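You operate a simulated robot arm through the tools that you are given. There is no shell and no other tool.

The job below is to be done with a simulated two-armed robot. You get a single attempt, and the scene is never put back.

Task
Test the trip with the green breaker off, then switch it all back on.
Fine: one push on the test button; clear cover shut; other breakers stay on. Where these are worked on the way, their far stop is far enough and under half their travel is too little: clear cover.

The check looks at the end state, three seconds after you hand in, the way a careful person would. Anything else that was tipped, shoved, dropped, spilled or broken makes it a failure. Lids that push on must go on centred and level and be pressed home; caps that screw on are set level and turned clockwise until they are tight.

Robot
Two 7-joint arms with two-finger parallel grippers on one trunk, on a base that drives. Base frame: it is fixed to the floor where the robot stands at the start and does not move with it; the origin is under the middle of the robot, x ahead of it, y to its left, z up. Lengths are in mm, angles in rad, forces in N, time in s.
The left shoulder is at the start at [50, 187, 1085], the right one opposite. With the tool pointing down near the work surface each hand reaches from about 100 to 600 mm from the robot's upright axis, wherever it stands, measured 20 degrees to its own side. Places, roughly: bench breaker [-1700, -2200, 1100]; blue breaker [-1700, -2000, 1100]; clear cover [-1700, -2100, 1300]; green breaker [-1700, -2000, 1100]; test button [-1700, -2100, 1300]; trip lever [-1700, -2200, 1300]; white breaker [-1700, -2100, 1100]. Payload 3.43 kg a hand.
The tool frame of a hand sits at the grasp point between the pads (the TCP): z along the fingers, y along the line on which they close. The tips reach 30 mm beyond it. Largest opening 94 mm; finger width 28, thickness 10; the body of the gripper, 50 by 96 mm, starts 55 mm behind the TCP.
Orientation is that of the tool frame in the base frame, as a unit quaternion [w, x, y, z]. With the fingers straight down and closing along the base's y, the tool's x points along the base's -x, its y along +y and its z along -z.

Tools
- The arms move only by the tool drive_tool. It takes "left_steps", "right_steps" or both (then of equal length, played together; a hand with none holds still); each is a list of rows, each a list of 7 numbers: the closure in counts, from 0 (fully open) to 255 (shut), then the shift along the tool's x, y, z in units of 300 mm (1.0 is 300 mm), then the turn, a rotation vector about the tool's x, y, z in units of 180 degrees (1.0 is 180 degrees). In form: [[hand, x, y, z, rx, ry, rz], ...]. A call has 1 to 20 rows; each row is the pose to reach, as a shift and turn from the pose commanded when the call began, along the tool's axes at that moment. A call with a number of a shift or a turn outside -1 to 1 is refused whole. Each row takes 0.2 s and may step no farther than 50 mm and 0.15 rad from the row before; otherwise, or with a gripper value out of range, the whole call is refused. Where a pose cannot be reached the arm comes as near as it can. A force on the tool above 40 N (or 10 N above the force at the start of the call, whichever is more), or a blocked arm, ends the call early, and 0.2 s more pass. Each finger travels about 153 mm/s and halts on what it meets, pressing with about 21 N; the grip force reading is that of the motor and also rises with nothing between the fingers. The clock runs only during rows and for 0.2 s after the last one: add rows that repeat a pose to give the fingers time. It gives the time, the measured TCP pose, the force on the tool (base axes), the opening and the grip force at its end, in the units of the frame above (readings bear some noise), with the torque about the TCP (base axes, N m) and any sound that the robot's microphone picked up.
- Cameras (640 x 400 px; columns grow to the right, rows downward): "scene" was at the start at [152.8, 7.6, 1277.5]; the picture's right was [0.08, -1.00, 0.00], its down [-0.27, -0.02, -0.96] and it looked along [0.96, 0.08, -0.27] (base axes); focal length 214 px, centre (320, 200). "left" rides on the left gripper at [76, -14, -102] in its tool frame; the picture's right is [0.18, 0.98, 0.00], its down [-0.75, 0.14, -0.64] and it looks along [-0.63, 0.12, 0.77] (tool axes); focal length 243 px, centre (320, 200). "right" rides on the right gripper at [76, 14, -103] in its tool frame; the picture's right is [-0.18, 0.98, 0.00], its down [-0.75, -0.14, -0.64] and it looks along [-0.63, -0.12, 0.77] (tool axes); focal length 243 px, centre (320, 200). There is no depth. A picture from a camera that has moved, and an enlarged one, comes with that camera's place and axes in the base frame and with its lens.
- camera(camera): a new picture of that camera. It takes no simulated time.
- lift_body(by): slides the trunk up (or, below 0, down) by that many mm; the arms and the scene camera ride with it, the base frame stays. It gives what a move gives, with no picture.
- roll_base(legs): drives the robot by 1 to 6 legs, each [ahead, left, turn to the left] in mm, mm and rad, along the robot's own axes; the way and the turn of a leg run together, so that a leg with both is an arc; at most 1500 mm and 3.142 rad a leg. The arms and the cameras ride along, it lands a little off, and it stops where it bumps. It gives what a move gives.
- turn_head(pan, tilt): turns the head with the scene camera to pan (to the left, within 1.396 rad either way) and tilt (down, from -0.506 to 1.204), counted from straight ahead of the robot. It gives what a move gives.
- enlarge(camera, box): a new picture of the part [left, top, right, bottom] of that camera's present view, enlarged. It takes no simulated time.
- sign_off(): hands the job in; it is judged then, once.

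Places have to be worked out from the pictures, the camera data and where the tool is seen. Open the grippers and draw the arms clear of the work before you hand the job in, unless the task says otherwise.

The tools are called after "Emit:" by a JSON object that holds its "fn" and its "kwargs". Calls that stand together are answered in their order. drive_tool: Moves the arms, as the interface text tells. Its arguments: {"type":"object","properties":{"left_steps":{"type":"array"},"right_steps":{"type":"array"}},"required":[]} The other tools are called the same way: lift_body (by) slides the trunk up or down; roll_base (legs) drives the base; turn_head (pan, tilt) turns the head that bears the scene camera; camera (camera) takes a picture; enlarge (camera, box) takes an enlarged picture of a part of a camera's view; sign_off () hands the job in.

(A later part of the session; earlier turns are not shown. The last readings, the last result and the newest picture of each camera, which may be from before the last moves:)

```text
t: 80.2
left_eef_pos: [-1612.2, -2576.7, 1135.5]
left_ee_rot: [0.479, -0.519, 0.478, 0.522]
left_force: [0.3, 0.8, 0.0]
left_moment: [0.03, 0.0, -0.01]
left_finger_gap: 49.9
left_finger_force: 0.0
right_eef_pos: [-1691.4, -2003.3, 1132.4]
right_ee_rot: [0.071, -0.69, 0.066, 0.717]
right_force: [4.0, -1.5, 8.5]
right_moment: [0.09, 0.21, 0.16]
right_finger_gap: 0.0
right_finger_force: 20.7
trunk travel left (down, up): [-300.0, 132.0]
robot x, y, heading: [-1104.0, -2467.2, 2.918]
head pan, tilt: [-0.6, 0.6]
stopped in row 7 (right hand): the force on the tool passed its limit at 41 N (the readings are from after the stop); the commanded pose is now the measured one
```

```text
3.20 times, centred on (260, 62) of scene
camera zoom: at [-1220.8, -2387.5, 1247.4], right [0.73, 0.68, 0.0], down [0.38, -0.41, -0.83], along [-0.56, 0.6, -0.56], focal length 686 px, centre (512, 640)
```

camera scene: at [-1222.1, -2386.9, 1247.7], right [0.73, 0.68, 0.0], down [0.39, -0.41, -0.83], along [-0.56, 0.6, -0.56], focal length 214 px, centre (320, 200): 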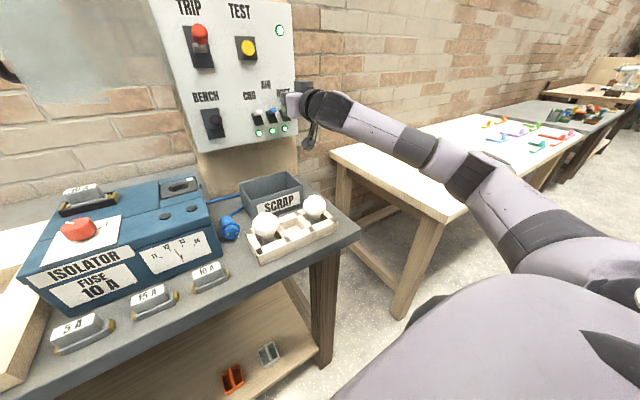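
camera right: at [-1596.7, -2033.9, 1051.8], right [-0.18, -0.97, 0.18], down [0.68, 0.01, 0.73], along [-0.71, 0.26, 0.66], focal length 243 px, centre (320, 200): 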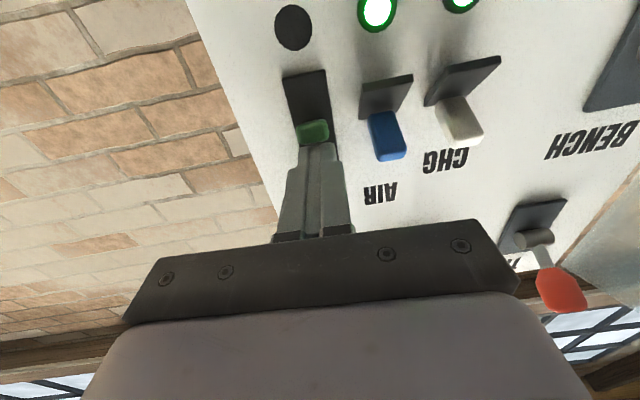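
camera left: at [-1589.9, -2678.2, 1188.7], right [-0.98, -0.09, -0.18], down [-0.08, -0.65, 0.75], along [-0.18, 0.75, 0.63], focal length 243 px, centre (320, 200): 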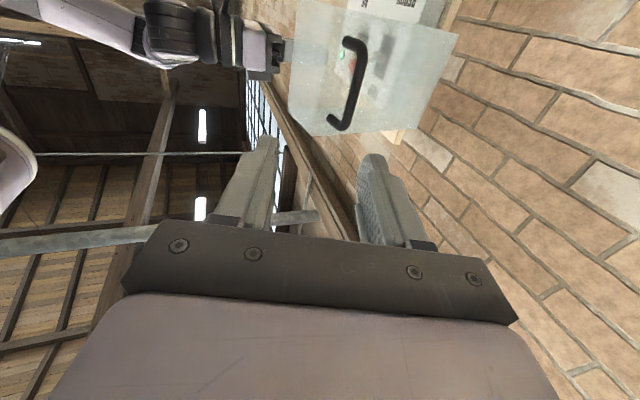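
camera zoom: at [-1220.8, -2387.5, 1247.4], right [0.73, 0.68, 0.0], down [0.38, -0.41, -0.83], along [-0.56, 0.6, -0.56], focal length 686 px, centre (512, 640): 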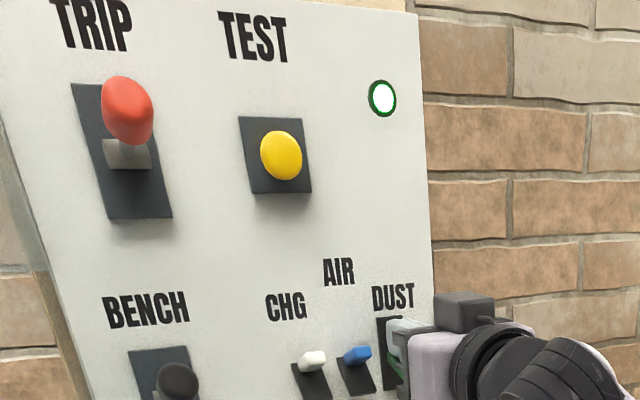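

Green's light has gone dark, and the push ended at 41 N, likely at the lever's stop. I lift off and draw back a little to see the lever's position.

Emit:
{"fn": "drive_tool", "kwargs": {"right_steps": [[255, -0.05, 0, 0, 0, 0, 0], [255, -0.08, 0, -0.05, 0, 0, 0], [255, -0.08, 0, -0.15, 0, 0, 0], [255, -0.08, -0.1, -0.28, 0, 0, 0], [255, -0.08, -0.2, -0.28, 0, 0, 0], [255, -0.08, -0.3, -0.28, 0, 0, 0]]}}

Emit:
{"fn": "turn_head", "kwargs": {"pan": -0.3, "tilt": 0.4}}

Emit:
{"fn": "camera", "kwargs": {"camera": "scene"}}

Emit:
{"fn": "enlarge", "kwargs": {"camera": "scene", "box": [260, 60, 420, 160]}}

Emit:
{"fn": "camera", "kwargs": {"camera": "right"}}

```text
t: 81.6
left_eef_pos: [-1613.5, -2575.8, 1135.0]
left_ee_rot: [0.48, -0.519, 0.478, 0.521]
left_force: [-0.9, -0.6, 1.1]
left_moment: [-0.02, 0.0, -0.02]
left_finger_gap: 49.7
left_finger_force: 0.1
right_eef_pos: [-1592.4, -1931.2, 1149.0]
right_ee_rot: [0.071, -0.694, 0.067, 0.713]
right_force: [0.5, 0.5, 0.9]
right_moment: [-0.01, -0.01, 0.02]
right_finger_gap: 0.3
right_finger_force: 20.7
trunk travel left (down, up): [-300.0, 132.0]
robot x, y, heading: [-1104.5, -2463.2, 2.925]
head pan, tilt: [-0.6, 0.6]
```

```text
t: 82.4
left_eef_pos: [-1613.2, -2575.6, 1134.9]
left_ee_rot: [0.479, -0.52, 0.478, 0.521]
left_force: [-0.3, -0.1, 0.2]
left_moment: [-0.03, -0.01, -0.02]
left_finger_gap: 49.5
left_finger_force: 0.1
right_eef_pos: [-1592.4, -1930.8, 1149.6]
right_ee_rot: [0.071, -0.694, 0.066, 0.714]
right_force: [0.2, 0.1, -0.3]
right_moment: [0.01, -0.02, 0.0]
right_finger_gap: 0.0
right_finger_force: 21.2
trunk travel left (down, up): [-300.0, 132.0]
robot x, y, heading: [-1106.2, -2461.4, 2.922]
head pan, tilt: [-0.3, 0.4]
```

```text
taken
camera scene: at [-1242.1, -2405.4, 1265.9], right [0.5, 0.87, 0.0], down [0.34, -0.19, -0.92], along [-0.8, 0.46, -0.39], focal length 214 px, centre (320, 200)
```

scene: 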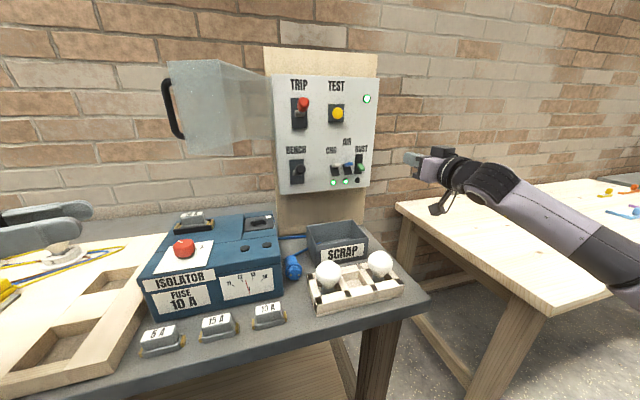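

```text
4.00 times, centred on (340, 110) of scene
camera zoom: at [-1242.1, -2405.4, 1265.9], right [0.5, 0.87, 0.0], down [0.34, -0.19, -0.92], along [-0.8, 0.46, -0.39], focal length 858 px, centre (240, 560)
```

zoom: 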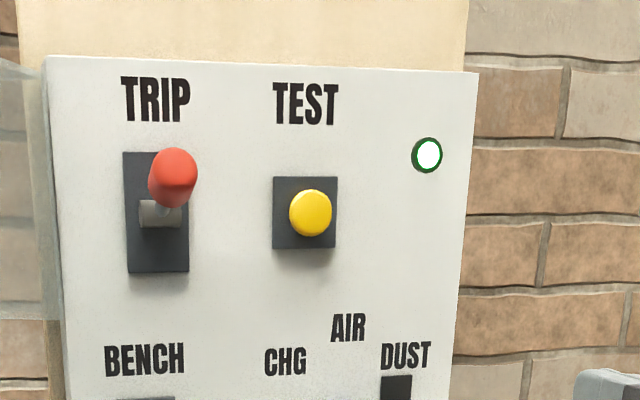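

```text
taken
camera right: at [-1497.0, -1963.5, 1069.9], right [-0.19, -0.97, 0.18], down [0.68, 0.01, 0.74], along [-0.71, 0.26, 0.65], focal length 243 px, centre (320, 200)
```

right: 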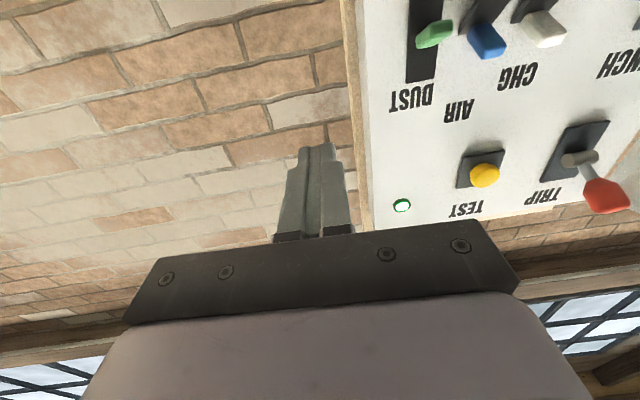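

Emit:
{"fn": "enlarge", "kwargs": {"camera": "scene", "box": [280, 130, 400, 205]}}

Emit:
{"fn": "enlarge", "kwargs": {"camera": "right", "box": [380, 0, 640, 162]}}

```text
5.33 times, centred on (340, 168) of scene
camera zoom: at [-1242.1, -2405.4, 1265.9], right [0.5, 0.87, 0.0], down [0.34, -0.19, -0.92], along [-0.8, 0.46, -0.39], focal length 1144 px, centre (213, 373)
```

zoom: 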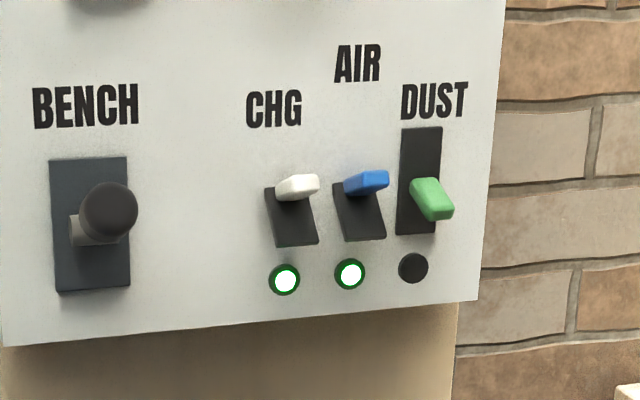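

```text
2.46 times, centred on (510, 81) of right
camera zoom: at [-1497.0, -1963.5, 1069.9], right [-0.19, -0.97, 0.18], down [0.68, 0.01, 0.74], along [-0.71, 0.26, 0.65], focal length 597 px, centre (-148, 493)
```

zoom: 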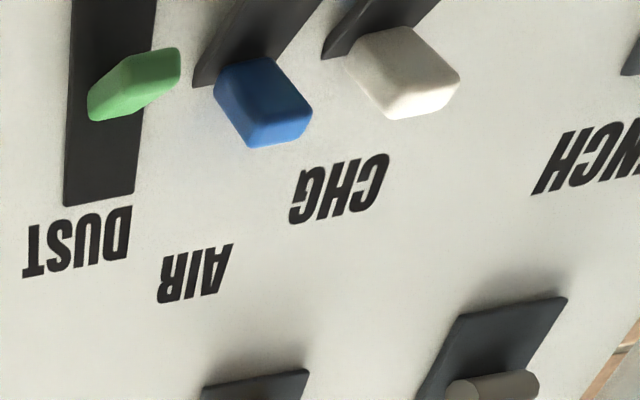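

Green is now tilted down with its lamp out, while white and blue are still up and lit. Next I line the closed right fingertips up with the yellow test button (s≈1, h≈554, z≈1257), about 40 mm short of it.

Emit:
{"fn": "drive_tool", "kwargs": {"right_steps": [[255, -0.06, 0.093, 0.0, 0, 0.002, 0], [255, -0.12, 0.186, 0.0, 0, 0.003, 0], [255, -0.18, 0.279, 0.03, 0, 0.005, 0], [255, -0.24, 0.372, 0.06, 0, 0.006, 0], [255, -0.3, 0.465, 0.11, 0, 0.008, 0], [255, -0.356, 0.557, 0.158, 0, 0.009, 0], [255, -0.356, 0.557, 0.158, 0, 0.009, 0]]}}

Emit:
{"fn": "camera", "kwargs": {"camera": "right"}}

Emit:
{"fn": "enlarge", "kwargs": {"camera": "scene", "box": [260, 60, 420, 160]}}

```text
t: 84.0
left_eef_pos: [-1612.3, -2574.3, 1135.8]
left_ee_rot: [0.48, -0.519, 0.477, 0.522]
left_force: [-0.6, -0.1, 0.0]
left_moment: [0.0, 0.01, -0.01]
left_finger_gap: 49.8
left_finger_force: 0.0
right_eef_pos: [-1668.9, -2085.3, 1255.8]
right_ee_rot: [-0.071, 0.704, -0.069, -0.703]
right_force: [-0.1, 0.7, 0.6]
right_moment: [-0.02, 0.01, 0.02]
right_finger_gap: 0.1
right_finger_force: 21.1
trunk travel left (down, up): [-300.0, 132.0]
robot x, y, heading: [-1106.3, -2462.9, 2.925]
head pan, tilt: [-0.3, 0.4]
```

```text
taken
camera right: at [-1571.9, -2117.8, 1180.2], right [-0.19, -0.96, 0.18], down [0.66, 0.01, 0.75], along [-0.73, 0.26, 0.63], focal length 243 px, centre (320, 200)
```

right: 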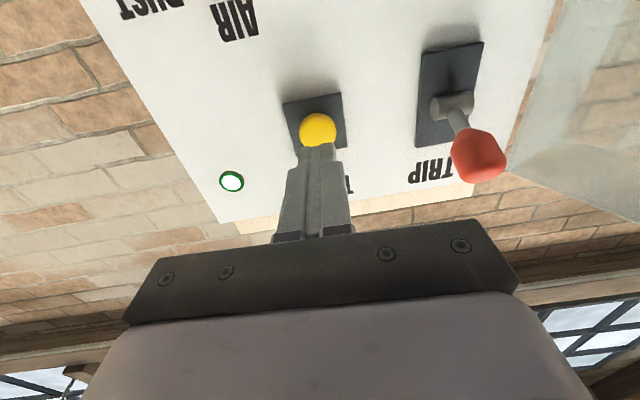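

```text
4.00 times, centred on (340, 110) of scene
camera zoom: at [-1242.1, -2405.3, 1266.0], right [0.5, 0.87, 0.0], down [0.34, -0.19, -0.92], along [-0.8, 0.46, -0.39], focal length 858 px, centre (240, 560)
```

zoom: 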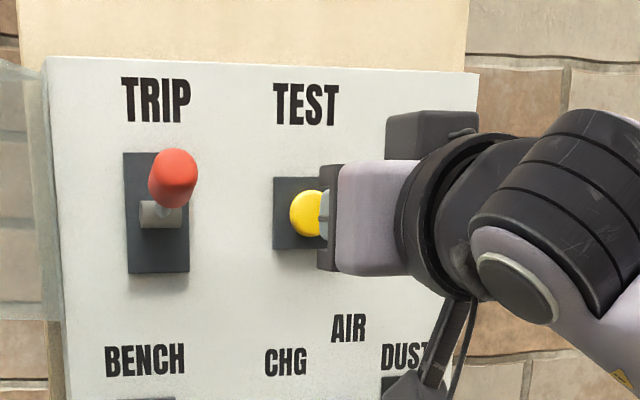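

The tip axis points at the middle of the button, about 42 mm ahead. I make one slow press, ending about 12 mm past first contact unless the force limit stops it, and draw back in the same call.

Emit:
{"fn": "drive_tool", "kwargs": {"right_steps": [[255, 0, 0, 0.06, 0, 0, 0], [255, 0, 0, 0.11, 0, 0, 0], [255, 0, 0, 0.135, 0, 0, 0], [255, 0, 0, 0.15, 0, 0, 0], [255, 0, 0, 0.163, 0, 0, 0], [255, 0, 0, 0.175, 0, 0, 0], [255, 0, 0, 0.183, 0, 0, 0], [255, 0, 0, 0.12, 0, 0, 0], [255, 0, 0, 0.0, 0, 0, 0], [255, 0, 0, -0.1, 0, 0, 0]]}}

Emit:
{"fn": "camera", "kwargs": {"camera": "right"}}

Emit:
{"fn": "enlarge", "kwargs": {"camera": "scene", "box": [260, 60, 420, 160]}}

Emit:
{"fn": "enlarge", "kwargs": {"camera": "scene", "box": [280, 130, 400, 205]}}

```text
t: 85.1
left_eef_pos: [-1608.9, -2575.1, 1137.0]
left_ee_rot: [0.478, -0.519, 0.478, 0.522]
left_force: [0.3, 0.4, -0.5]
left_moment: [-0.01, -0.01, -0.02]
left_finger_gap: 49.6
left_finger_force: 0.0
right_eef_pos: [-1709.5, -2076.2, 1257.2]
right_ee_rot: [-0.069, 0.705, -0.067, -0.702]
right_force: [27.3, -4.7, -6.9]
right_moment: [-0.01, -0.12, -0.14]
right_finger_gap: 0.0
right_finger_force: 21.6
trunk travel left (down, up): [-300.0, 132.0]
robot x, y, heading: [-1103.9, -2464.7, 2.916]
head pan, tilt: [-0.3, 0.4]
heard: click
stopped in row 5 (right hand): the force on the tool passed its limit at 43 N (the readings are from after the stop); the commanded pose is now the measured one
```

```text
taken
camera right: at [-1611.1, -2109.1, 1181.0], right [-0.19, -0.96, 0.18], down [0.65, 0.01, 0.76], along [-0.73, 0.26, 0.63], focal length 243 px, centre (320, 200)
```

right: 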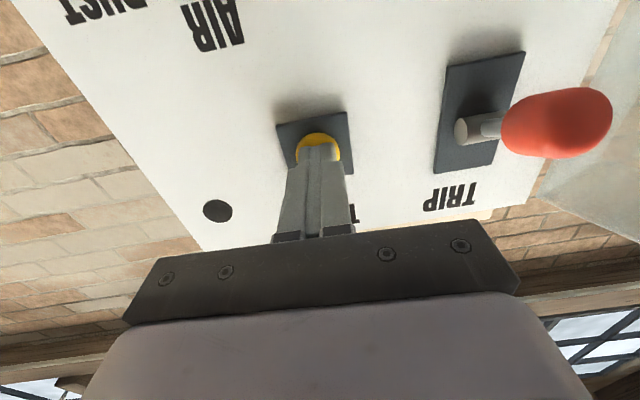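

```text
4.00 times, centred on (340, 110) of scene
camera zoom: at [-1237.5, -2405.5, 1266.5], right [0.5, 0.87, 0.0], down [0.33, -0.19, -0.92], along [-0.8, 0.46, -0.39], focal length 858 px, centre (240, 560)
```

zoom: 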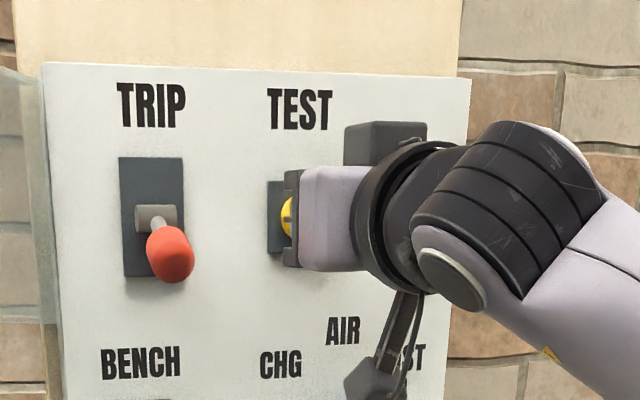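

```text
5.33 times, centred on (340, 168) of scene
camera zoom: at [-1237.5, -2405.5, 1266.5], right [0.5, 0.87, 0.0], down [0.33, -0.19, -0.92], along [-0.8, 0.46, -0.39], focal length 1144 px, centre (213, 373)
```

zoom: 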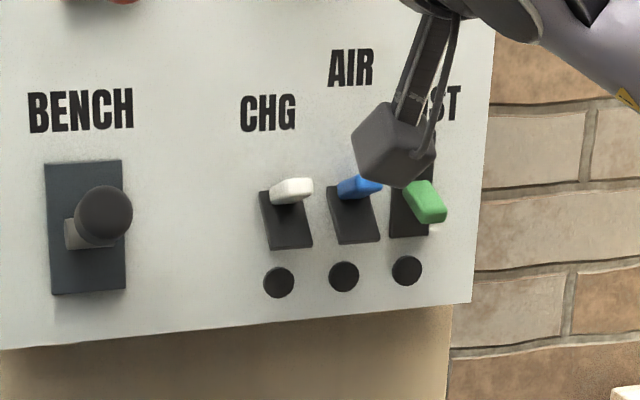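

A click sounded, the trip lever dropped and all the lamps went out, so the test worked with a single push. I draw the right hand straight back from the button.

Emit:
{"fn": "drive_tool", "kwargs": {"right_steps": [[255, 0, 0, -0.06, 0, 0, 0], [255, 0, 0, -0.16, 0, 0, 0], [255, 0, 0, -0.28, 0, 0, 0], [255, 0, 0, -0.28, 0, 0, 0]]}}

Emit:
{"fn": "camera", "kwargs": {"camera": "right"}}

Emit:
{"fn": "enlarge", "kwargs": {"camera": "scene", "box": [260, 60, 420, 160]}}

```text
t: 86.1
left_eef_pos: [-1612.5, -2575.2, 1135.5]
left_ee_rot: [0.48, -0.52, 0.478, 0.521]
left_force: [0.0, 0.3, -0.7]
left_moment: [-0.01, 0.0, 0.0]
left_finger_gap: 49.6
left_finger_force: 0.2
right_eef_pos: [-1632.7, -2089.7, 1253.7]
right_ee_rot: [-0.069, 0.707, -0.067, -0.701]
right_force: [-0.6, 1.1, -0.5]
right_moment: [0.01, -0.02, -0.01]
right_finger_gap: 0.1
right_finger_force: 20.8
trunk travel left (down, up): [-300.0, 132.0]
robot x, y, heading: [-1106.5, -2464.4, 2.916]
head pan, tilt: [-0.3, 0.4]
```

```text
taken
camera right: at [-1534.2, -2123.9, 1179.2], right [-0.19, -0.96, 0.18], down [0.65, 0.01, 0.76], along [-0.73, 0.26, 0.63], focal length 243 px, centre (320, 200)
```

right: 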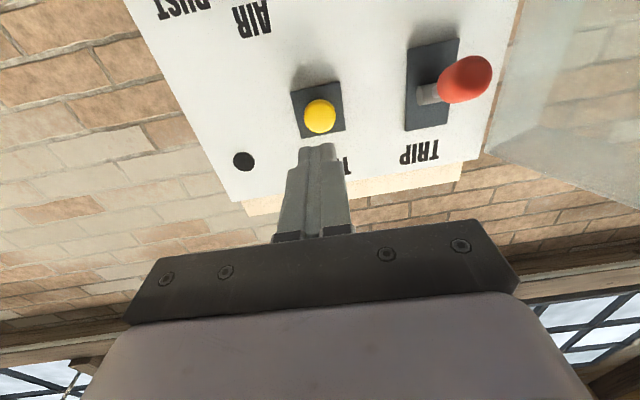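

```text
4.00 times, centred on (340, 110) of scene
camera zoom: at [-1241.6, -2405.4, 1265.9], right [0.5, 0.87, 0.0], down [0.34, -0.19, -0.92], along [-0.8, 0.46, -0.39], focal length 858 px, centre (240, 560)
```

zoom: 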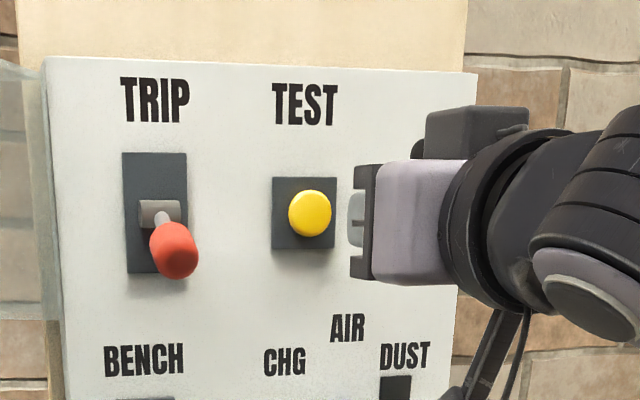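

The dropped trip knob triangulates to s≈-96, h≈512, z≈1238. I bring the closed right fingertips below it, then forward so they lie under the knob.

Emit:
{"fn": "drive_tool", "kwargs": {"right_steps": [[255, 0.05, 0.09, 0, 0, 0, 0], [255, 0.1, 0.18, 0, 0, 0, 0], [255, 0.15, 0.27, 0, 0, 0, 0], [255, 0.185, 0.339, 0, 0, 0, 0], [255, 0.185, 0.339, 0.06, 0, 0, 0], [255, 0.185, 0.339, 0.12, 0, 0, 0], [255, 0.185, 0.339, 0.168, 0, 0, 0], [255, 0.185, 0.339, 0.168, 0, 0, 0]]}}

Emit:
{"fn": "camera", "kwargs": {"camera": "right"}}

Emit:
{"fn": "enlarge", "kwargs": {"camera": "scene", "box": [240, 60, 400, 160]}}

```text
t: 87.9
left_eef_pos: [-1611.8, -2575.5, 1135.5]
left_ee_rot: [0.48, -0.52, 0.478, 0.521]
left_force: [0.2, 0.5, -0.4]
left_moment: [0.02, 0.0, 0.01]
left_finger_gap: 49.8
left_finger_force: 0.0
right_eef_pos: [-1701.1, -2180.6, 1198.9]
right_ee_rot: [-0.07, 0.707, -0.068, -0.701]
right_force: [0.1, -0.3, 0.5]
right_moment: [-0.01, -0.05, 0.01]
right_finger_gap: 0.0
right_finger_force: 21.2
trunk travel left (down, up): [-300.0, 132.0]
robot x, y, heading: [-1105.4, -2465.2, 2.919]
head pan, tilt: [-0.3, 0.4]
```

```text
taken
camera right: at [-1602.4, -2214.3, 1123.0], right [-0.19, -0.96, 0.18], down [0.65, 0.01, 0.76], along [-0.73, 0.26, 0.63], focal length 243 px, centre (320, 200)
```

right: 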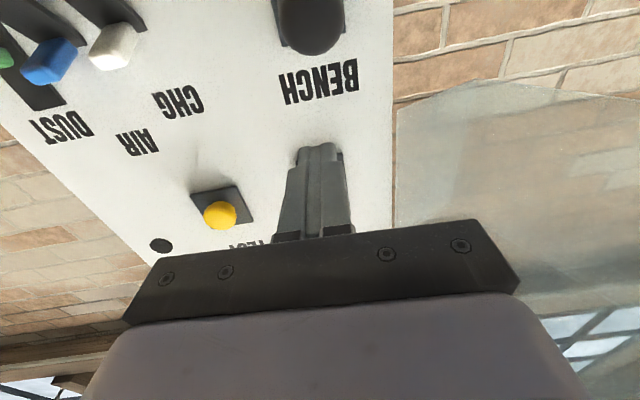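

```text
4.00 times, centred on (320, 110) of scene
camera zoom: at [-1241.5, -2405.3, 1266.0], right [0.5, 0.87, 0.0], down [0.34, -0.19, -0.92], along [-0.8, 0.46, -0.39], focal length 858 px, centre (320, 560)
```

zoom: 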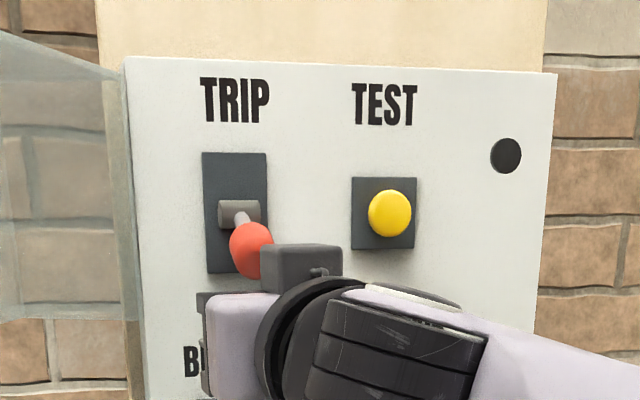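

The fingertips lie under the knob, with their top at z≈1213 and the knob's underside near 1223. I push straight up in small steps to reset the trip lever.

Emit:
{"fn": "drive_tool", "kwargs": {"right_steps": [[255, -0.02, 0, 0, 0, 0, 0], [255, -0.04, 0, 0, 0, 0, 0], [255, -0.06, 0, 0, 0, 0, 0], [255, -0.08, 0, 0, 0, 0, 0], [255, -0.1, 0, 0, 0, 0, 0], [255, -0.12, 0, 0, 0, 0, 0], [255, -0.14, 0, 0, 0, 0, 0], [255, -0.155, 0, 0, 0, 0, 0], [255, -0.17, 0, 0, 0, 0, 0], [255, -0.18, 0, 0, 0, 0, 0]]}}

Emit:
{"fn": "enlarge", "kwargs": {"camera": "scene", "box": [240, 60, 400, 160]}}

Emit:
{"fn": "camera", "kwargs": {"camera": "right"}}

```text
t: 90.1
left_eef_pos: [-1612.9, -2574.8, 1133.8]
left_ee_rot: [0.48, -0.52, 0.477, 0.521]
left_force: [-0.3, 0.6, -0.7]
left_moment: [0.04, 0.03, 0.04]
left_finger_gap: 49.8
left_finger_force: 0.0
right_eef_pos: [-1703.5, -2181.5, 1245.7]
right_ee_rot: [-0.069, 0.712, -0.067, -0.696]
right_force: [8.5, -2.0, -23.1]
right_moment: [-0.12, -0.48, -0.06]
right_finger_gap: 0.1
right_finger_force: 20.8
trunk travel left (down, up): [-300.0, 132.0]
robot x, y, heading: [-1106.3, -2463.7, 2.916]
head pan, tilt: [-0.3, 0.4]
```

```text
4.00 times, centred on (320, 110) of scene
camera zoom: at [-1242.5, -2404.7, 1265.4], right [0.5, 0.87, 0.0], down [0.34, -0.19, -0.92], along [-0.8, 0.46, -0.39], focal length 858 px, centre (320, 560)
```

zoom: 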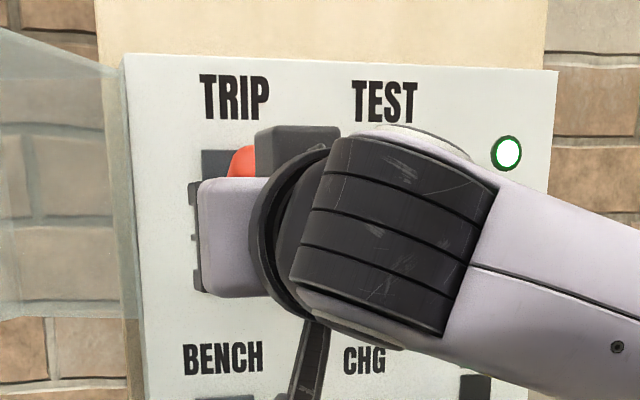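

```text
taken
camera right: at [-1603.7, -2214.5, 1171.8], right [-0.19, -0.96, 0.18], down [0.64, 0.01, 0.77], along [-0.74, 0.26, 0.62], focal length 243 px, centre (320, 200)
```

right: 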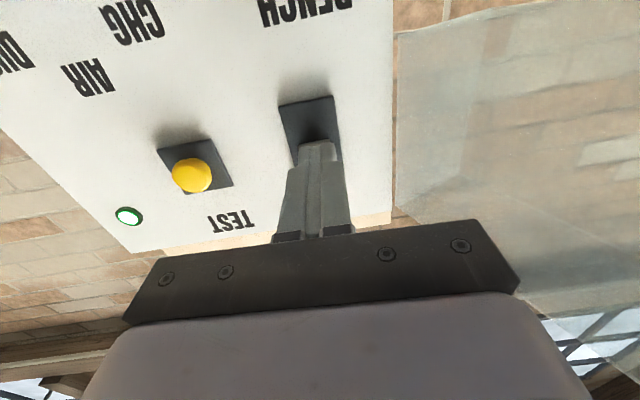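

The panel's main lamp is lit again, so the trip is reset. I ease down off the knob and draw back.

Emit:
{"fn": "drive_tool", "kwargs": {"right_steps": [[255, 0.04, 0, 0, 0, 0, 0], [255, 0.08, 0, -0.04, 0, 0, 0], [255, 0.08, -0.05, -0.15, 0, 0, 0], [255, 0.08, -0.17, -0.2, 0, 0, 0], [255, 0.15, -0.29, -0.2, 0, 0, 0], [255, 0.2, -0.41, -0.2, 0, 0, 0], [255, 0.25, -0.53, -0.2, 0, 0, 0], [255, 0.3, -0.6, -0.2, 0, 0, 0], [255, 0.3, -0.6, -0.2, 0, 0, 0]]}}

Emit:
{"fn": "camera", "kwargs": {"camera": "scene"}}

Emit:
{"fn": "enlarge", "kwargs": {"camera": "scene", "box": [260, 70, 420, 170]}}

Emit:
{"fn": "camera", "kwargs": {"camera": "right"}}

```text
t: 92.1
left_eef_pos: [-1611.2, -2575.6, 1134.2]
left_ee_rot: [0.48, -0.52, 0.478, 0.521]
left_force: [-0.2, -0.8, -0.7]
left_moment: [0.03, -0.01, 0.03]
left_finger_gap: 49.8
left_finger_force: 0.1
right_eef_pos: [-1607.2, -2016.8, 1162.2]
right_ee_rot: [-0.07, 0.706, -0.068, -0.701]
right_force: [-0.6, -1.0, -0.3]
right_moment: [-0.03, 0.03, -0.03]
right_finger_gap: 0.1
right_finger_force: 20.8
trunk travel left (down, up): [-300.0, 132.0]
robot x, y, heading: [-1105.0, -2465.3, 2.921]
head pan, tilt: [-0.3, 0.4]
```

```text
taken
camera scene: at [-1241.5, -2405.4, 1266.0], right [0.5, 0.87, 0.0], down [0.34, -0.19, -0.92], along [-0.8, 0.46, -0.39], focal length 214 px, centre (320, 200)
```

scene: 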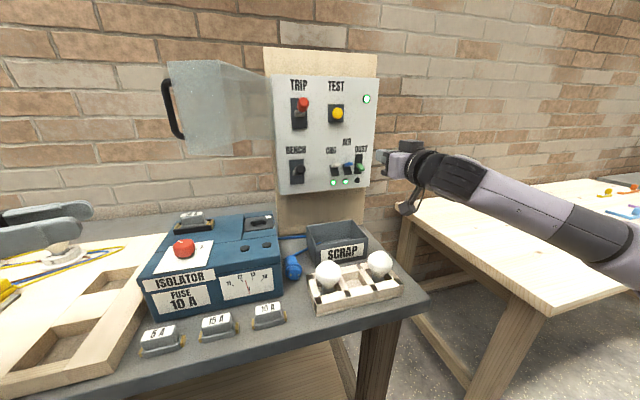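

```text
4.00 times, centred on (340, 120) of scene
camera zoom: at [-1241.5, -2405.4, 1266.0], right [0.5, 0.87, 0.0], down [0.34, -0.19, -0.92], along [-0.8, 0.46, -0.39], focal length 858 px, centre (240, 520)
```

zoom: 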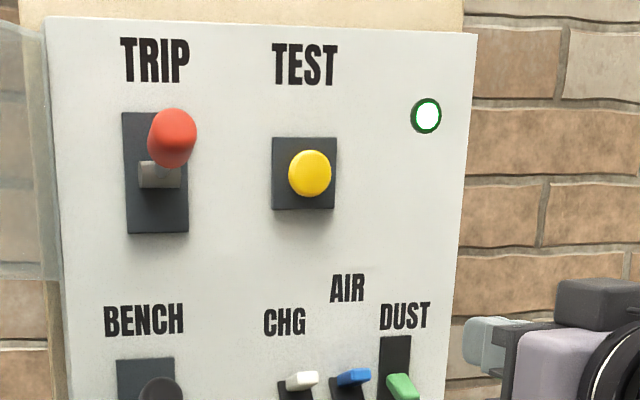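

```text
taken
camera right: at [-1508.8, -2048.9, 1087.3], right [-0.19, -0.96, 0.18], down [0.65, 0.01, 0.76], along [-0.73, 0.26, 0.63], focal length 243 px, centre (320, 200)
```

right: 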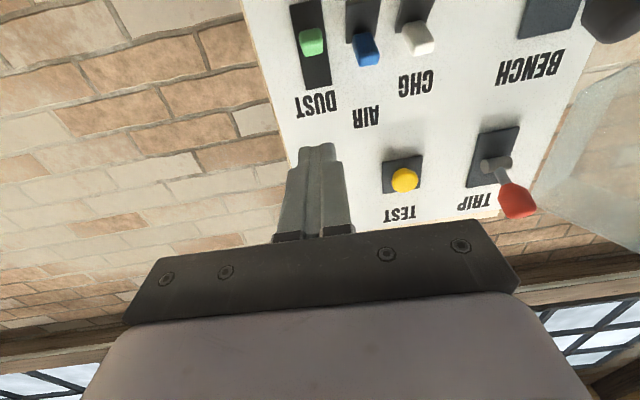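

The trip is up again with the white and blue lamps lit; only green is still off. Its lever end is at s≈78, h≈539, z≈1110, so I lower the fingertips below it and move in underneath.

Emit:
{"fn": "drive_tool", "kwargs": {"right_steps": [[255, 0.07, 0, 0, 0, 0, 0], [255, 0.14, 0, 0, 0, 0, 0], [255, 0.21, 0, 0, 0, 0, 0], [255, 0.275, 0, 0, 0, 0, 0], [255, 0.275, 0, 0.08, 0, 0, 0], [255, 0.275, 0, 0.16, 0, 0, 0], [255, 0.275, 0, 0.23, 0, 0, 0], [255, 0.275, 0, 0.29, 0, 0, 0], [255, 0.275, 0, 0.29, 0, 0, 0]]}}

Emit:
{"fn": "camera", "kwargs": {"camera": "right"}}

Emit:
{"fn": "enlarge", "kwargs": {"camera": "scene", "box": [280, 130, 400, 205]}}

```text
t: 94.1
left_eef_pos: [-1611.2, -2575.5, 1135.1]
left_ee_rot: [0.48, -0.519, 0.477, 0.522]
left_force: [0.0, 0.7, 0.0]
left_moment: [-0.02, 0.01, 0.0]
left_finger_gap: 49.4
left_finger_force: 0.1
right_eef_pos: [-1691.8, -2000.7, 1080.2]
right_ee_rot: [-0.07, 0.706, -0.067, -0.701]
right_force: [-0.1, -0.7, -0.1]
right_moment: [-0.01, -0.01, 0.03]
right_finger_gap: 0.1
right_finger_force: 21.4
trunk travel left (down, up): [-300.0, 132.0]
robot x, y, heading: [-1100.5, -2466.2, 2.924]
head pan, tilt: [-0.3, 0.4]
```

```text
taken
camera right: at [-1593.1, -2033.7, 1005.6], right [-0.19, -0.96, 0.18], down [0.65, 0.01, 0.76], along [-0.73, 0.26, 0.63], focal length 243 px, centre (320, 200)
```

right: 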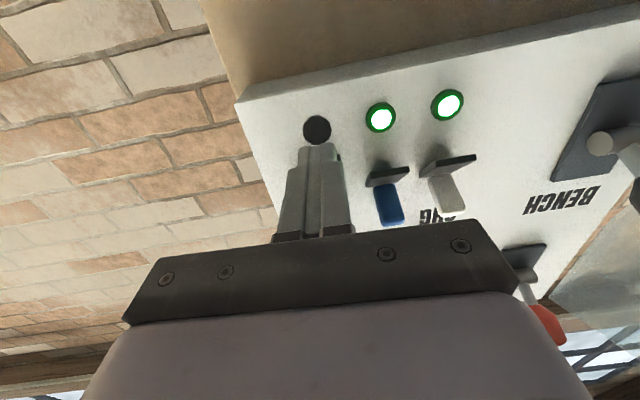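

```text
5.33 times, centred on (340, 168) of scene
camera zoom: at [-1241.5, -2405.4, 1266.0], right [0.5, 0.87, 0.0], down [0.34, -0.19, -0.92], along [-0.8, 0.46, -0.39], focal length 1144 px, centre (213, 373)
```

zoom: 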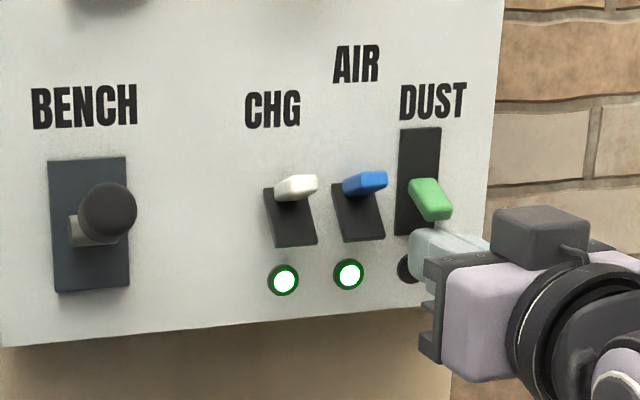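

The fingertips are right below the green lever and blue is clear beside them. I push up in small steps until it flips.

Emit:
{"fn": "drive_tool", "kwargs": {"right_steps": [[255, -0.02, 0, 0, 0, 0, 0], [255, -0.035, 0, 0, 0, 0, 0], [255, -0.05, 0, 0, 0, 0, 0], [255, -0.065, 0, 0, 0, 0, 0], [255, -0.08, 0, 0, 0, 0, 0], [255, -0.095, 0, 0, 0, 0, 0], [255, -0.11, 0, 0, 0, 0, 0], [255, -0.125, 0, 0, 0, 0, 0], [255, -0.14, 0, 0, 0, 0, 0], [255, -0.15, 0, 0, 0, 0, 0]]}}

Emit:
{"fn": "camera", "kwargs": {"camera": "right"}}

Emit:
{"fn": "enlarge", "kwargs": {"camera": "scene", "box": [280, 130, 400, 205]}}

```text
t: 95.6
left_eef_pos: [-1611.8, -2575.6, 1135.7]
left_ee_rot: [0.479, -0.52, 0.477, 0.522]
left_force: [-0.4, 1.5, 0.5]
left_moment: [0.0, 0.01, 0.01]
left_finger_gap: 49.8
left_finger_force: 0.1
right_eef_pos: [-1690.1, -2001.2, 1100.1]
right_ee_rot: [-0.069, 0.715, -0.069, -0.692]
right_force: [1.0, 1.0, -1.9]
right_moment: [-0.03, -0.01, -0.05]
right_finger_gap: 0.0
right_finger_force: 20.9
trunk travel left (down, up): [-300.0, 132.0]
robot x, y, heading: [-1102.8, -2461.7, 2.917]
head pan, tilt: [-0.3, 0.4]
stopped in row 7 (right hand): the force on the tool passed its limit at 42 N (the readings are from after the stop); the commanded pose is now the measured one
```

```text
taken
camera right: at [-1591.4, -2034.2, 1027.3], right [-0.2, -0.96, 0.18], down [0.63, 0.02, 0.78], along [-0.75, 0.27, 0.61], focal length 243 px, centre (320, 200)
```

right: 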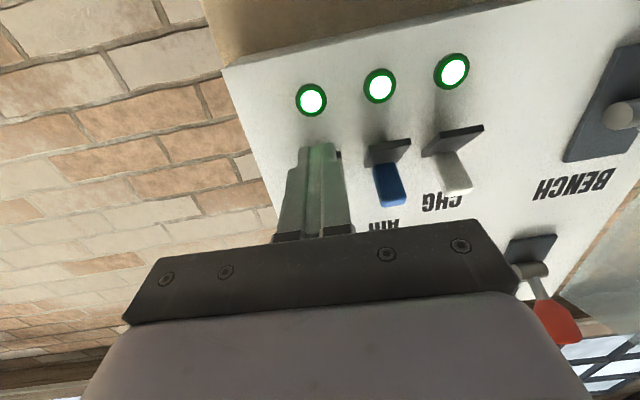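

```text
5.33 times, centred on (340, 168) of scene
camera zoom: at [-1241.1, -2405.4, 1266.3], right [0.5, 0.87, 0.0], down [0.34, -0.19, -0.92], along [-0.8, 0.46, -0.39], focal length 1144 px, centre (213, 373)
```

zoom: 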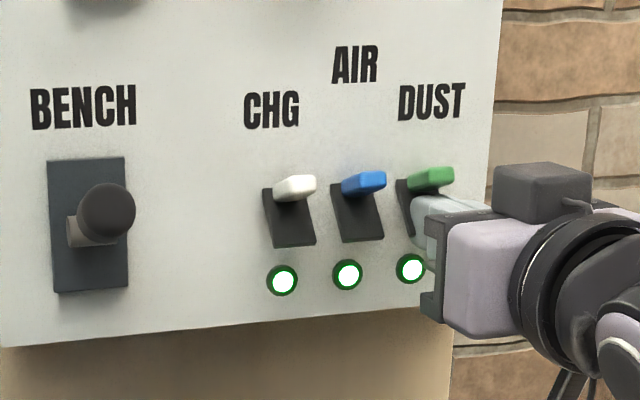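

All three breaker lamps and the main lamp are lit, and green is up like the others. I ease the right hand down off the lever, back it away and park it to the right.

Emit:
{"fn": "drive_tool", "kwargs": {"right_steps": [[255, 0.03, 0, 0, 0, -0.005, 0], [255, 0.04, 0, -0.04, 0, -0.01, 0], [255, 0.04, 0, -0.18, 0, -0.01, 0], [255, 0.04, -0.1, -0.3, 0, -0.01, 0], [255, 0.0, -0.2, -0.35, 0, -0.01, 0], [255, -0.05, -0.3, -0.35, 0, -0.01, 0], [255, -0.1, -0.4, -0.35, 0, -0.01, 0], [255, -0.1, -0.4, -0.35, 0, -0.01, 0]]}}

Emit:
{"fn": "lift_body", "kwargs": {"by": 100}}

Emit:
{"fn": "turn_head", "kwargs": {"pan": 0.0, "tilt": 0.4}}

Emit:
{"fn": "camera", "kwargs": {"camera": "scene"}}

Emit:
{"fn": "enlarge", "kwargs": {"camera": "scene", "box": [260, 90, 460, 215]}}

Emit:
{"fn": "camera", "kwargs": {"camera": "left"}}

```text
t: 97.4
left_eef_pos: [-1611.6, -2575.4, 1136.0]
left_ee_rot: [0.48, -0.52, 0.478, 0.521]
left_force: [-0.8, 0.3, -0.1]
left_moment: [0.02, -0.01, 0.05]
left_finger_gap: 49.9
left_finger_force: 0.2
right_eef_pos: [-1564.1, -1902.8, 1134.0]
right_ee_rot: [0.071, -0.703, 0.068, 0.704]
right_force: [0.0, 1.1, 0.0]
right_moment: [0.0, -0.03, 0.0]
right_finger_gap: 0.0
right_finger_force: 20.8
trunk travel left (down, up): [-300.0, 132.0]
robot x, y, heading: [-1101.4, -2464.2, 2.921]
head pan, tilt: [-0.3, 0.4]
```

```text
t: 98.7
left_eef_pos: [-1611.9, -2575.1, 1234.9]
left_ee_rot: [0.48, -0.519, 0.478, 0.521]
left_force: [-1.0, -0.4, -0.7]
left_moment: [-0.01, 0.02, 0.0]
left_finger_gap: 49.9
left_finger_force: 0.1
right_eef_pos: [-1564.8, -1903.4, 1231.6]
right_ee_rot: [0.07, -0.704, 0.068, 0.704]
right_force: [-0.5, -0.3, -0.3]
right_moment: [0.04, -0.03, -0.01]
right_finger_gap: 0.0
right_finger_force: 21.3
trunk travel left (down, up): [-400.0, 32.0]
robot x, y, heading: [-1107.8, -2463.7, 2.918]
head pan, tilt: [-0.3, 0.4]
```

```text
t: 99.5
left_eef_pos: [-1612.9, -2575.1, 1234.9]
left_ee_rot: [0.48, -0.52, 0.478, 0.521]
left_force: [-0.1, -0.5, 0.0]
left_moment: [-0.02, 0.04, -0.01]
left_finger_gap: 49.9
left_finger_force: 0.0
right_eef_pos: [-1565.7, -1902.3, 1231.6]
right_ee_rot: [0.07, -0.703, 0.068, 0.704]
right_force: [0.2, 0.1, 0.1]
right_moment: [0.0, -0.01, -0.02]
right_finger_gap: 0.1
right_finger_force: 21.0
trunk travel left (down, up): [-400.0, 32.0]
robot x, y, heading: [-1106.5, -2461.5, 2.92]
head pan, tilt: [0.0, 0.4]
```

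```text
taken
camera scene: at [-1251.2, -2431.1, 1366.0], right [0.22, 0.98, 0.0], down [0.38, -0.09, -0.92], along [-0.9, 0.2, -0.39], focal length 214 px, centre (320, 200)
```

scene: 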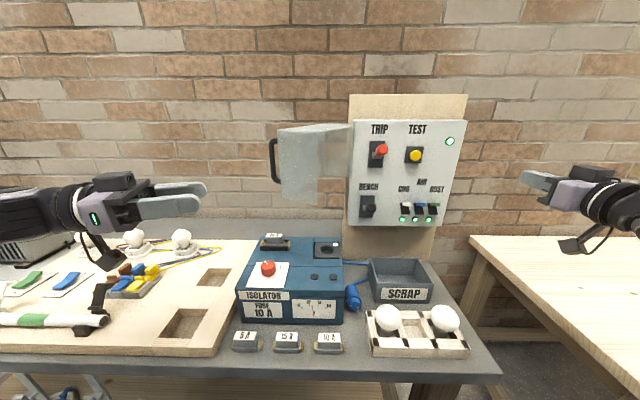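

```text
3.20 times, centred on (360, 152) of scene
camera zoom: at [-1251.2, -2431.1, 1366.0], right [0.22, 0.98, 0.0], down [0.38, -0.09, -0.92], along [-0.9, 0.2, -0.39], focal length 686 px, centre (192, 352)
```

zoom: 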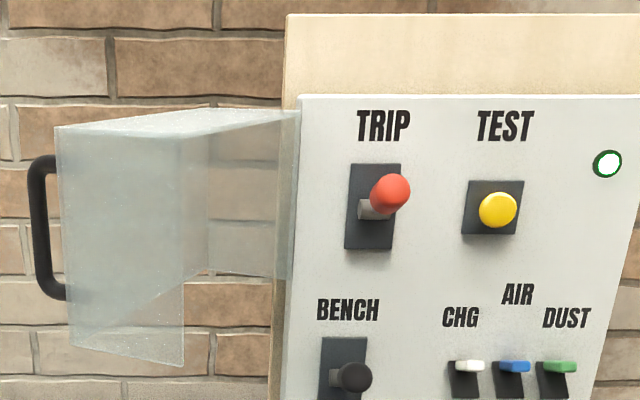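

```text
taken
camera left: at [-1589.7, -2675.8, 1158.6], right [-0.98, -0.08, -0.18], down [-0.09, -0.65, 0.75], along [-0.18, 0.75, 0.63], focal length 243 px, centre (320, 200)
```

left: 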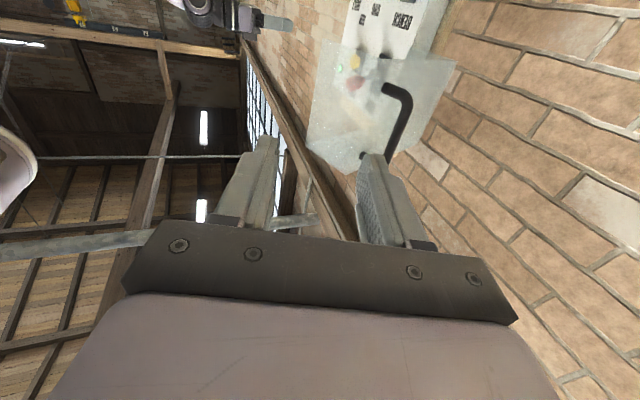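

The right view confirms every breaker and lamp is back on, and the trip lever is up. Now the cover: I close the left gripper and turn it to point at the wall, left of the cover's handle (bar near s=-345, h=446), ready to push the handle round.

Emit:
{"fn": "drive_tool", "kwargs": {"left_steps": [[255, -0.01, -0.003, 0.01, -0.0406, 0, 0], [255, -0.02, -0.006, 0.02, -0.0812, 0, 0], [255, -0.03, -0.009, 0.03, -0.1219, 0, 0], [255, -0.04, -0.012, 0.04, -0.1625, 0, 0], [255, -0.05, -0.015, 0.05, -0.2031, 0, 0], [255, -0.06, -0.018, 0.06, -0.2437, 0, 0], [255, -0.07, -0.02, 0.07, -0.2843, 0, 0], [255, -0.08, -0.023, 0.08, -0.325, 0, 0], [255, -0.09, -0.026, 0.09, -0.3656, 0, 0], [255, -0.1, -0.029, 0.096, -0.4062, 0, 0], [255, -0.1, -0.029, 0.096, -0.4062, 0, 0]]}}

Emit:
{"fn": "camera", "kwargs": {"camera": "left"}}

Emit:
{"fn": "camera", "kwargs": {"camera": "scene"}}

```text
t: 101.9
left_eef_pos: [-1606.5, -2546.4, 1265.5]
left_ee_rot: [0.076, -0.703, 0.072, 0.703]
left_force: [-1.7, 0.2, -0.7]
left_moment: [-0.02, 0.01, -0.01]
left_finger_gap: 0.0
left_finger_force: 20.7
right_eef_pos: [-1566.0, -1904.5, 1232.8]
right_ee_rot: [0.07, -0.704, 0.067, 0.704]
right_force: [-0.1, -0.2, 0.3]
right_moment: [-0.02, -0.05, -0.02]
right_finger_gap: 0.0
right_finger_force: 21.0
trunk travel left (down, up): [-400.0, 32.0]
robot x, y, heading: [-1104.3, -2464.8, 2.917]
head pan, tilt: [0.0, 0.4]
```

```text
taken
camera left: at [-1503.3, -2553.7, 1189.1], right [-0.21, -0.96, -0.19], down [0.6, -0.28, 0.75], along [-0.77, 0.04, 0.63], focal length 243 px, centre (320, 200)
```

left: 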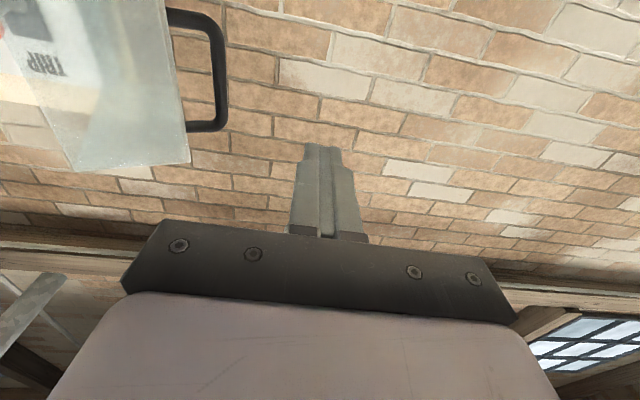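

```text
taken
camera scene: at [-1251.1, -2431.5, 1366.0], right [0.22, 0.98, 0.0], down [0.38, -0.09, -0.92], along [-0.9, 0.2, -0.39], focal length 214 px, centre (320, 200)
```

scene: 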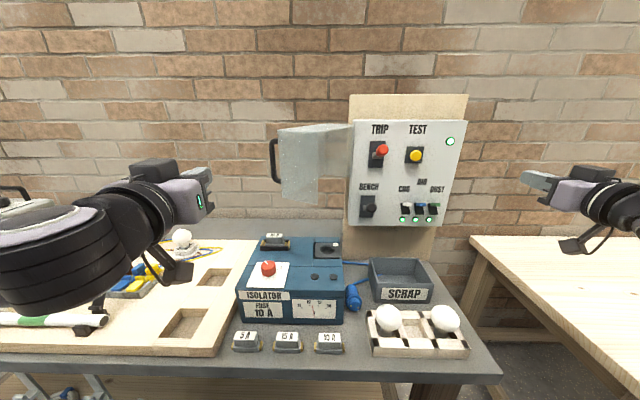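

The handle bar confirms at s≈-344, h≈446, level with the hand. I go ahead so the fingers stand left of the bar, then sweep along the cover's own arc to push it closed about halfway.

Emit:
{"fn": "drive_tool", "kwargs": {"left_steps": [[255, 0, 0, 0.126, 0, 0, 0], [255, 0, 0, 0.26, 0, 0, 0], [255, 0, 0, 0.38, 0, 0, 0], [255, 0, -0.117, 0.38, 0, 0, 0], [255, 0, -0.2, 0.38, 0, 0, 0], [255, 0, -0.259, 0.381, 0, 0, 0], [255, 0, -0.287, 0.339, 0, 0, 0], [255, 0, -0.318, 0.3, 0, 0, 0], [255, 0, -0.351, 0.262, 0, 0, 0], [255, 0, -0.388, 0.227, 0, 0, 0], [255, 0, -0.426, 0.195, 0, 0, 0], [255, 0, -0.467, 0.166, 0, 0, 0], [255, 0, -0.51, 0.139, 0, 0, 0], [255, 0, -0.554, 0.115, 0, 0, 0], [255, 0, -0.6, 0.095, 0, 0, 0], [255, 0, -0.647, 0.078, 0, 0, 0], [255, 0, -0.696, 0.064, 0, 0, 0], [255, 0, -0.745, 0.053, 0, 0, 0]]}}

Emit:
{"fn": "camera", "kwargs": {"camera": "scene"}}

Emit:
{"fn": "camera", "kwargs": {"camera": "left"}}

```text
t: 105.7
left_eef_pos: [-1573.9, -2324.1, 1266.1]
left_ee_rot: [0.076, -0.703, 0.074, 0.703]
left_force: [0.7, 0.9, -0.9]
left_moment: [0.02, 0.02, 0.02]
left_finger_gap: 0.0
left_finger_force: 20.9
right_eef_pos: [-1565.1, -1903.4, 1231.5]
right_ee_rot: [0.069, -0.704, 0.067, 0.704]
right_force: [-0.5, 0.2, 0.2]
right_moment: [0.0, 0.01, 0.0]
right_finger_gap: 0.1
right_finger_force: 20.7
trunk travel left (down, up): [-400.0, 32.0]
robot x, y, heading: [-1101.5, -2463.1, 2.918]
head pan, tilt: [0.0, 0.4]
```

```text
taken
camera scene: at [-1251.0, -2430.8, 1366.0], right [0.22, 0.98, 0.0], down [0.38, -0.09, -0.92], along [-0.9, 0.2, -0.39], focal length 214 px, centre (320, 200)
```

scene: 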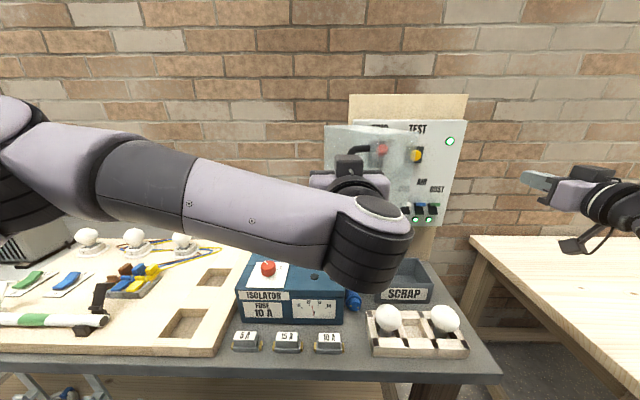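

```text
taken
camera left: at [-1470.7, -2330.6, 1190.2], right [-0.21, -0.96, -0.19], down [0.6, -0.28, 0.75], along [-0.77, 0.04, 0.63], focal length 243 px, centre (320, 200)
```

left: 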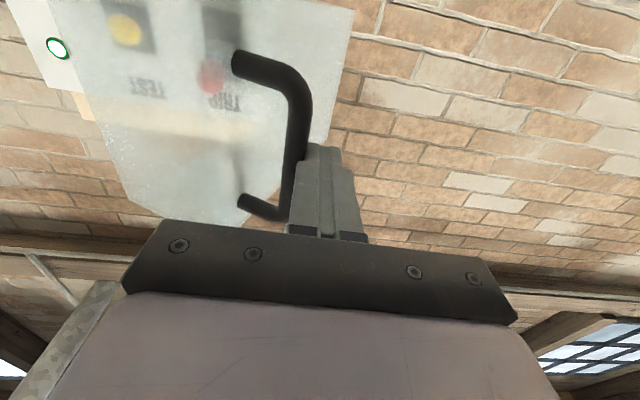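

The cover follows the push with hardly any force and is now at about 68°. I continue on the arc.

Emit:
{"fn": "drive_tool", "kwargs": {"left_steps": [[255, 0, -0.05, -0.007, 0, 0, 0], [255, 0, -0.1003, -0.0107, 0, 0, 0], [255, 0, -0.15, -0.0107, 0, 0, 0], [255, 0, -0.2007, -0.007, 0, 0, 0], [255, 0, -0.2507, 0, 0, 0, 0], [255, 0, -0.2997, 0.0103, 0, 0, 0], [255, 0, -0.348, 0.0243, 0, 0, 0], [255, 0, -0.3953, 0.0417, 0, 0, 0], [255, 0, -0.4413, 0.062, 0, 0, 0], [255, 0, -0.4857, 0.0857, 0, 0, 0], [255, 0, -0.5287, 0.1123, 0, 0, 0], [255, 0, -0.5693, 0.142, 0, 0, 0]]}}

Emit:
{"fn": "camera", "kwargs": {"camera": "left"}}

Emit:
{"fn": "camera", "kwargs": {"camera": "right"}}

Emit:
{"fn": "camera", "kwargs": {"camera": "scene"}}

```text
t: 108.5
left_eef_pos: [-1618.2, -2207.6, 1275.0]
left_ee_rot: [0.061, -0.705, 0.044, 0.706]
left_force: [-0.5, -0.3, 0.2]
left_moment: [-0.02, 0.02, 0.0]
left_finger_gap: 0.1
left_finger_force: 21.2
left hand out of reach, approached as far as the arm can: row 10, 11, 12
right_eef_pos: [-1564.5, -1903.0, 1233.2]
right_ee_rot: [0.07, -0.704, 0.068, 0.704]
right_force: [-0.3, -0.3, -0.1]
right_moment: [0.02, -0.02, 0.02]
right_finger_gap: 0.0
right_finger_force: 20.9
trunk travel left (down, up): [-400.0, 32.0]
robot x, y, heading: [-1106.6, -2463.7, 2.919]
head pan, tilt: [0.0, 0.4]
stopped in row 12 (left hand): the arm was blocked; the commanded pose is now the measured one
```

```text
taken
camera left: at [-1514.3, -2207.2, 1200.1], right [-0.14, -0.97, -0.21], down [0.61, -0.25, 0.75], along [-0.78, -0.02, 0.63], focal length 243 px, centre (320, 200)
```

left: 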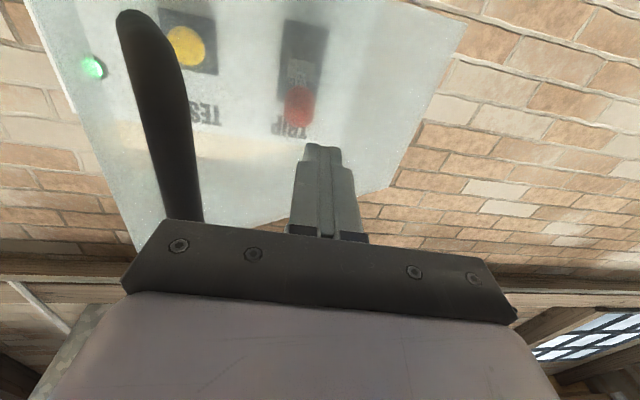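

```text
taken
camera right: at [-1467.9, -1935.7, 1156.4], right [-0.19, -0.96, 0.18], down [0.66, 0.01, 0.75], along [-0.73, 0.26, 0.63], focal length 243 px, centre (320, 200)
```

right: 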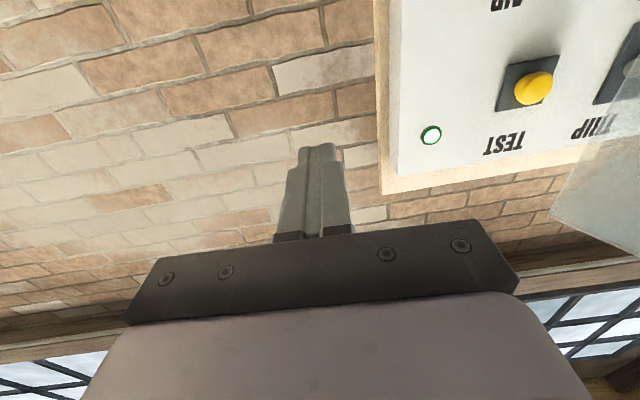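

```text
taken
camera scene: at [-1251.5, -2431.2, 1365.9], right [0.22, 0.98, 0.0], down [0.38, -0.09, -0.92], along [-0.9, 0.2, -0.39], focal length 214 px, centre (320, 200)
```

scene: 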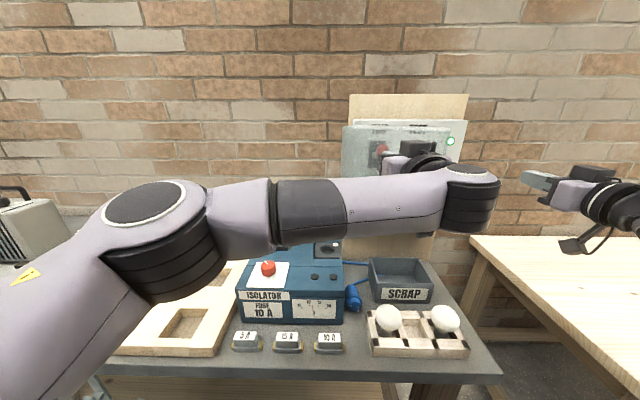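

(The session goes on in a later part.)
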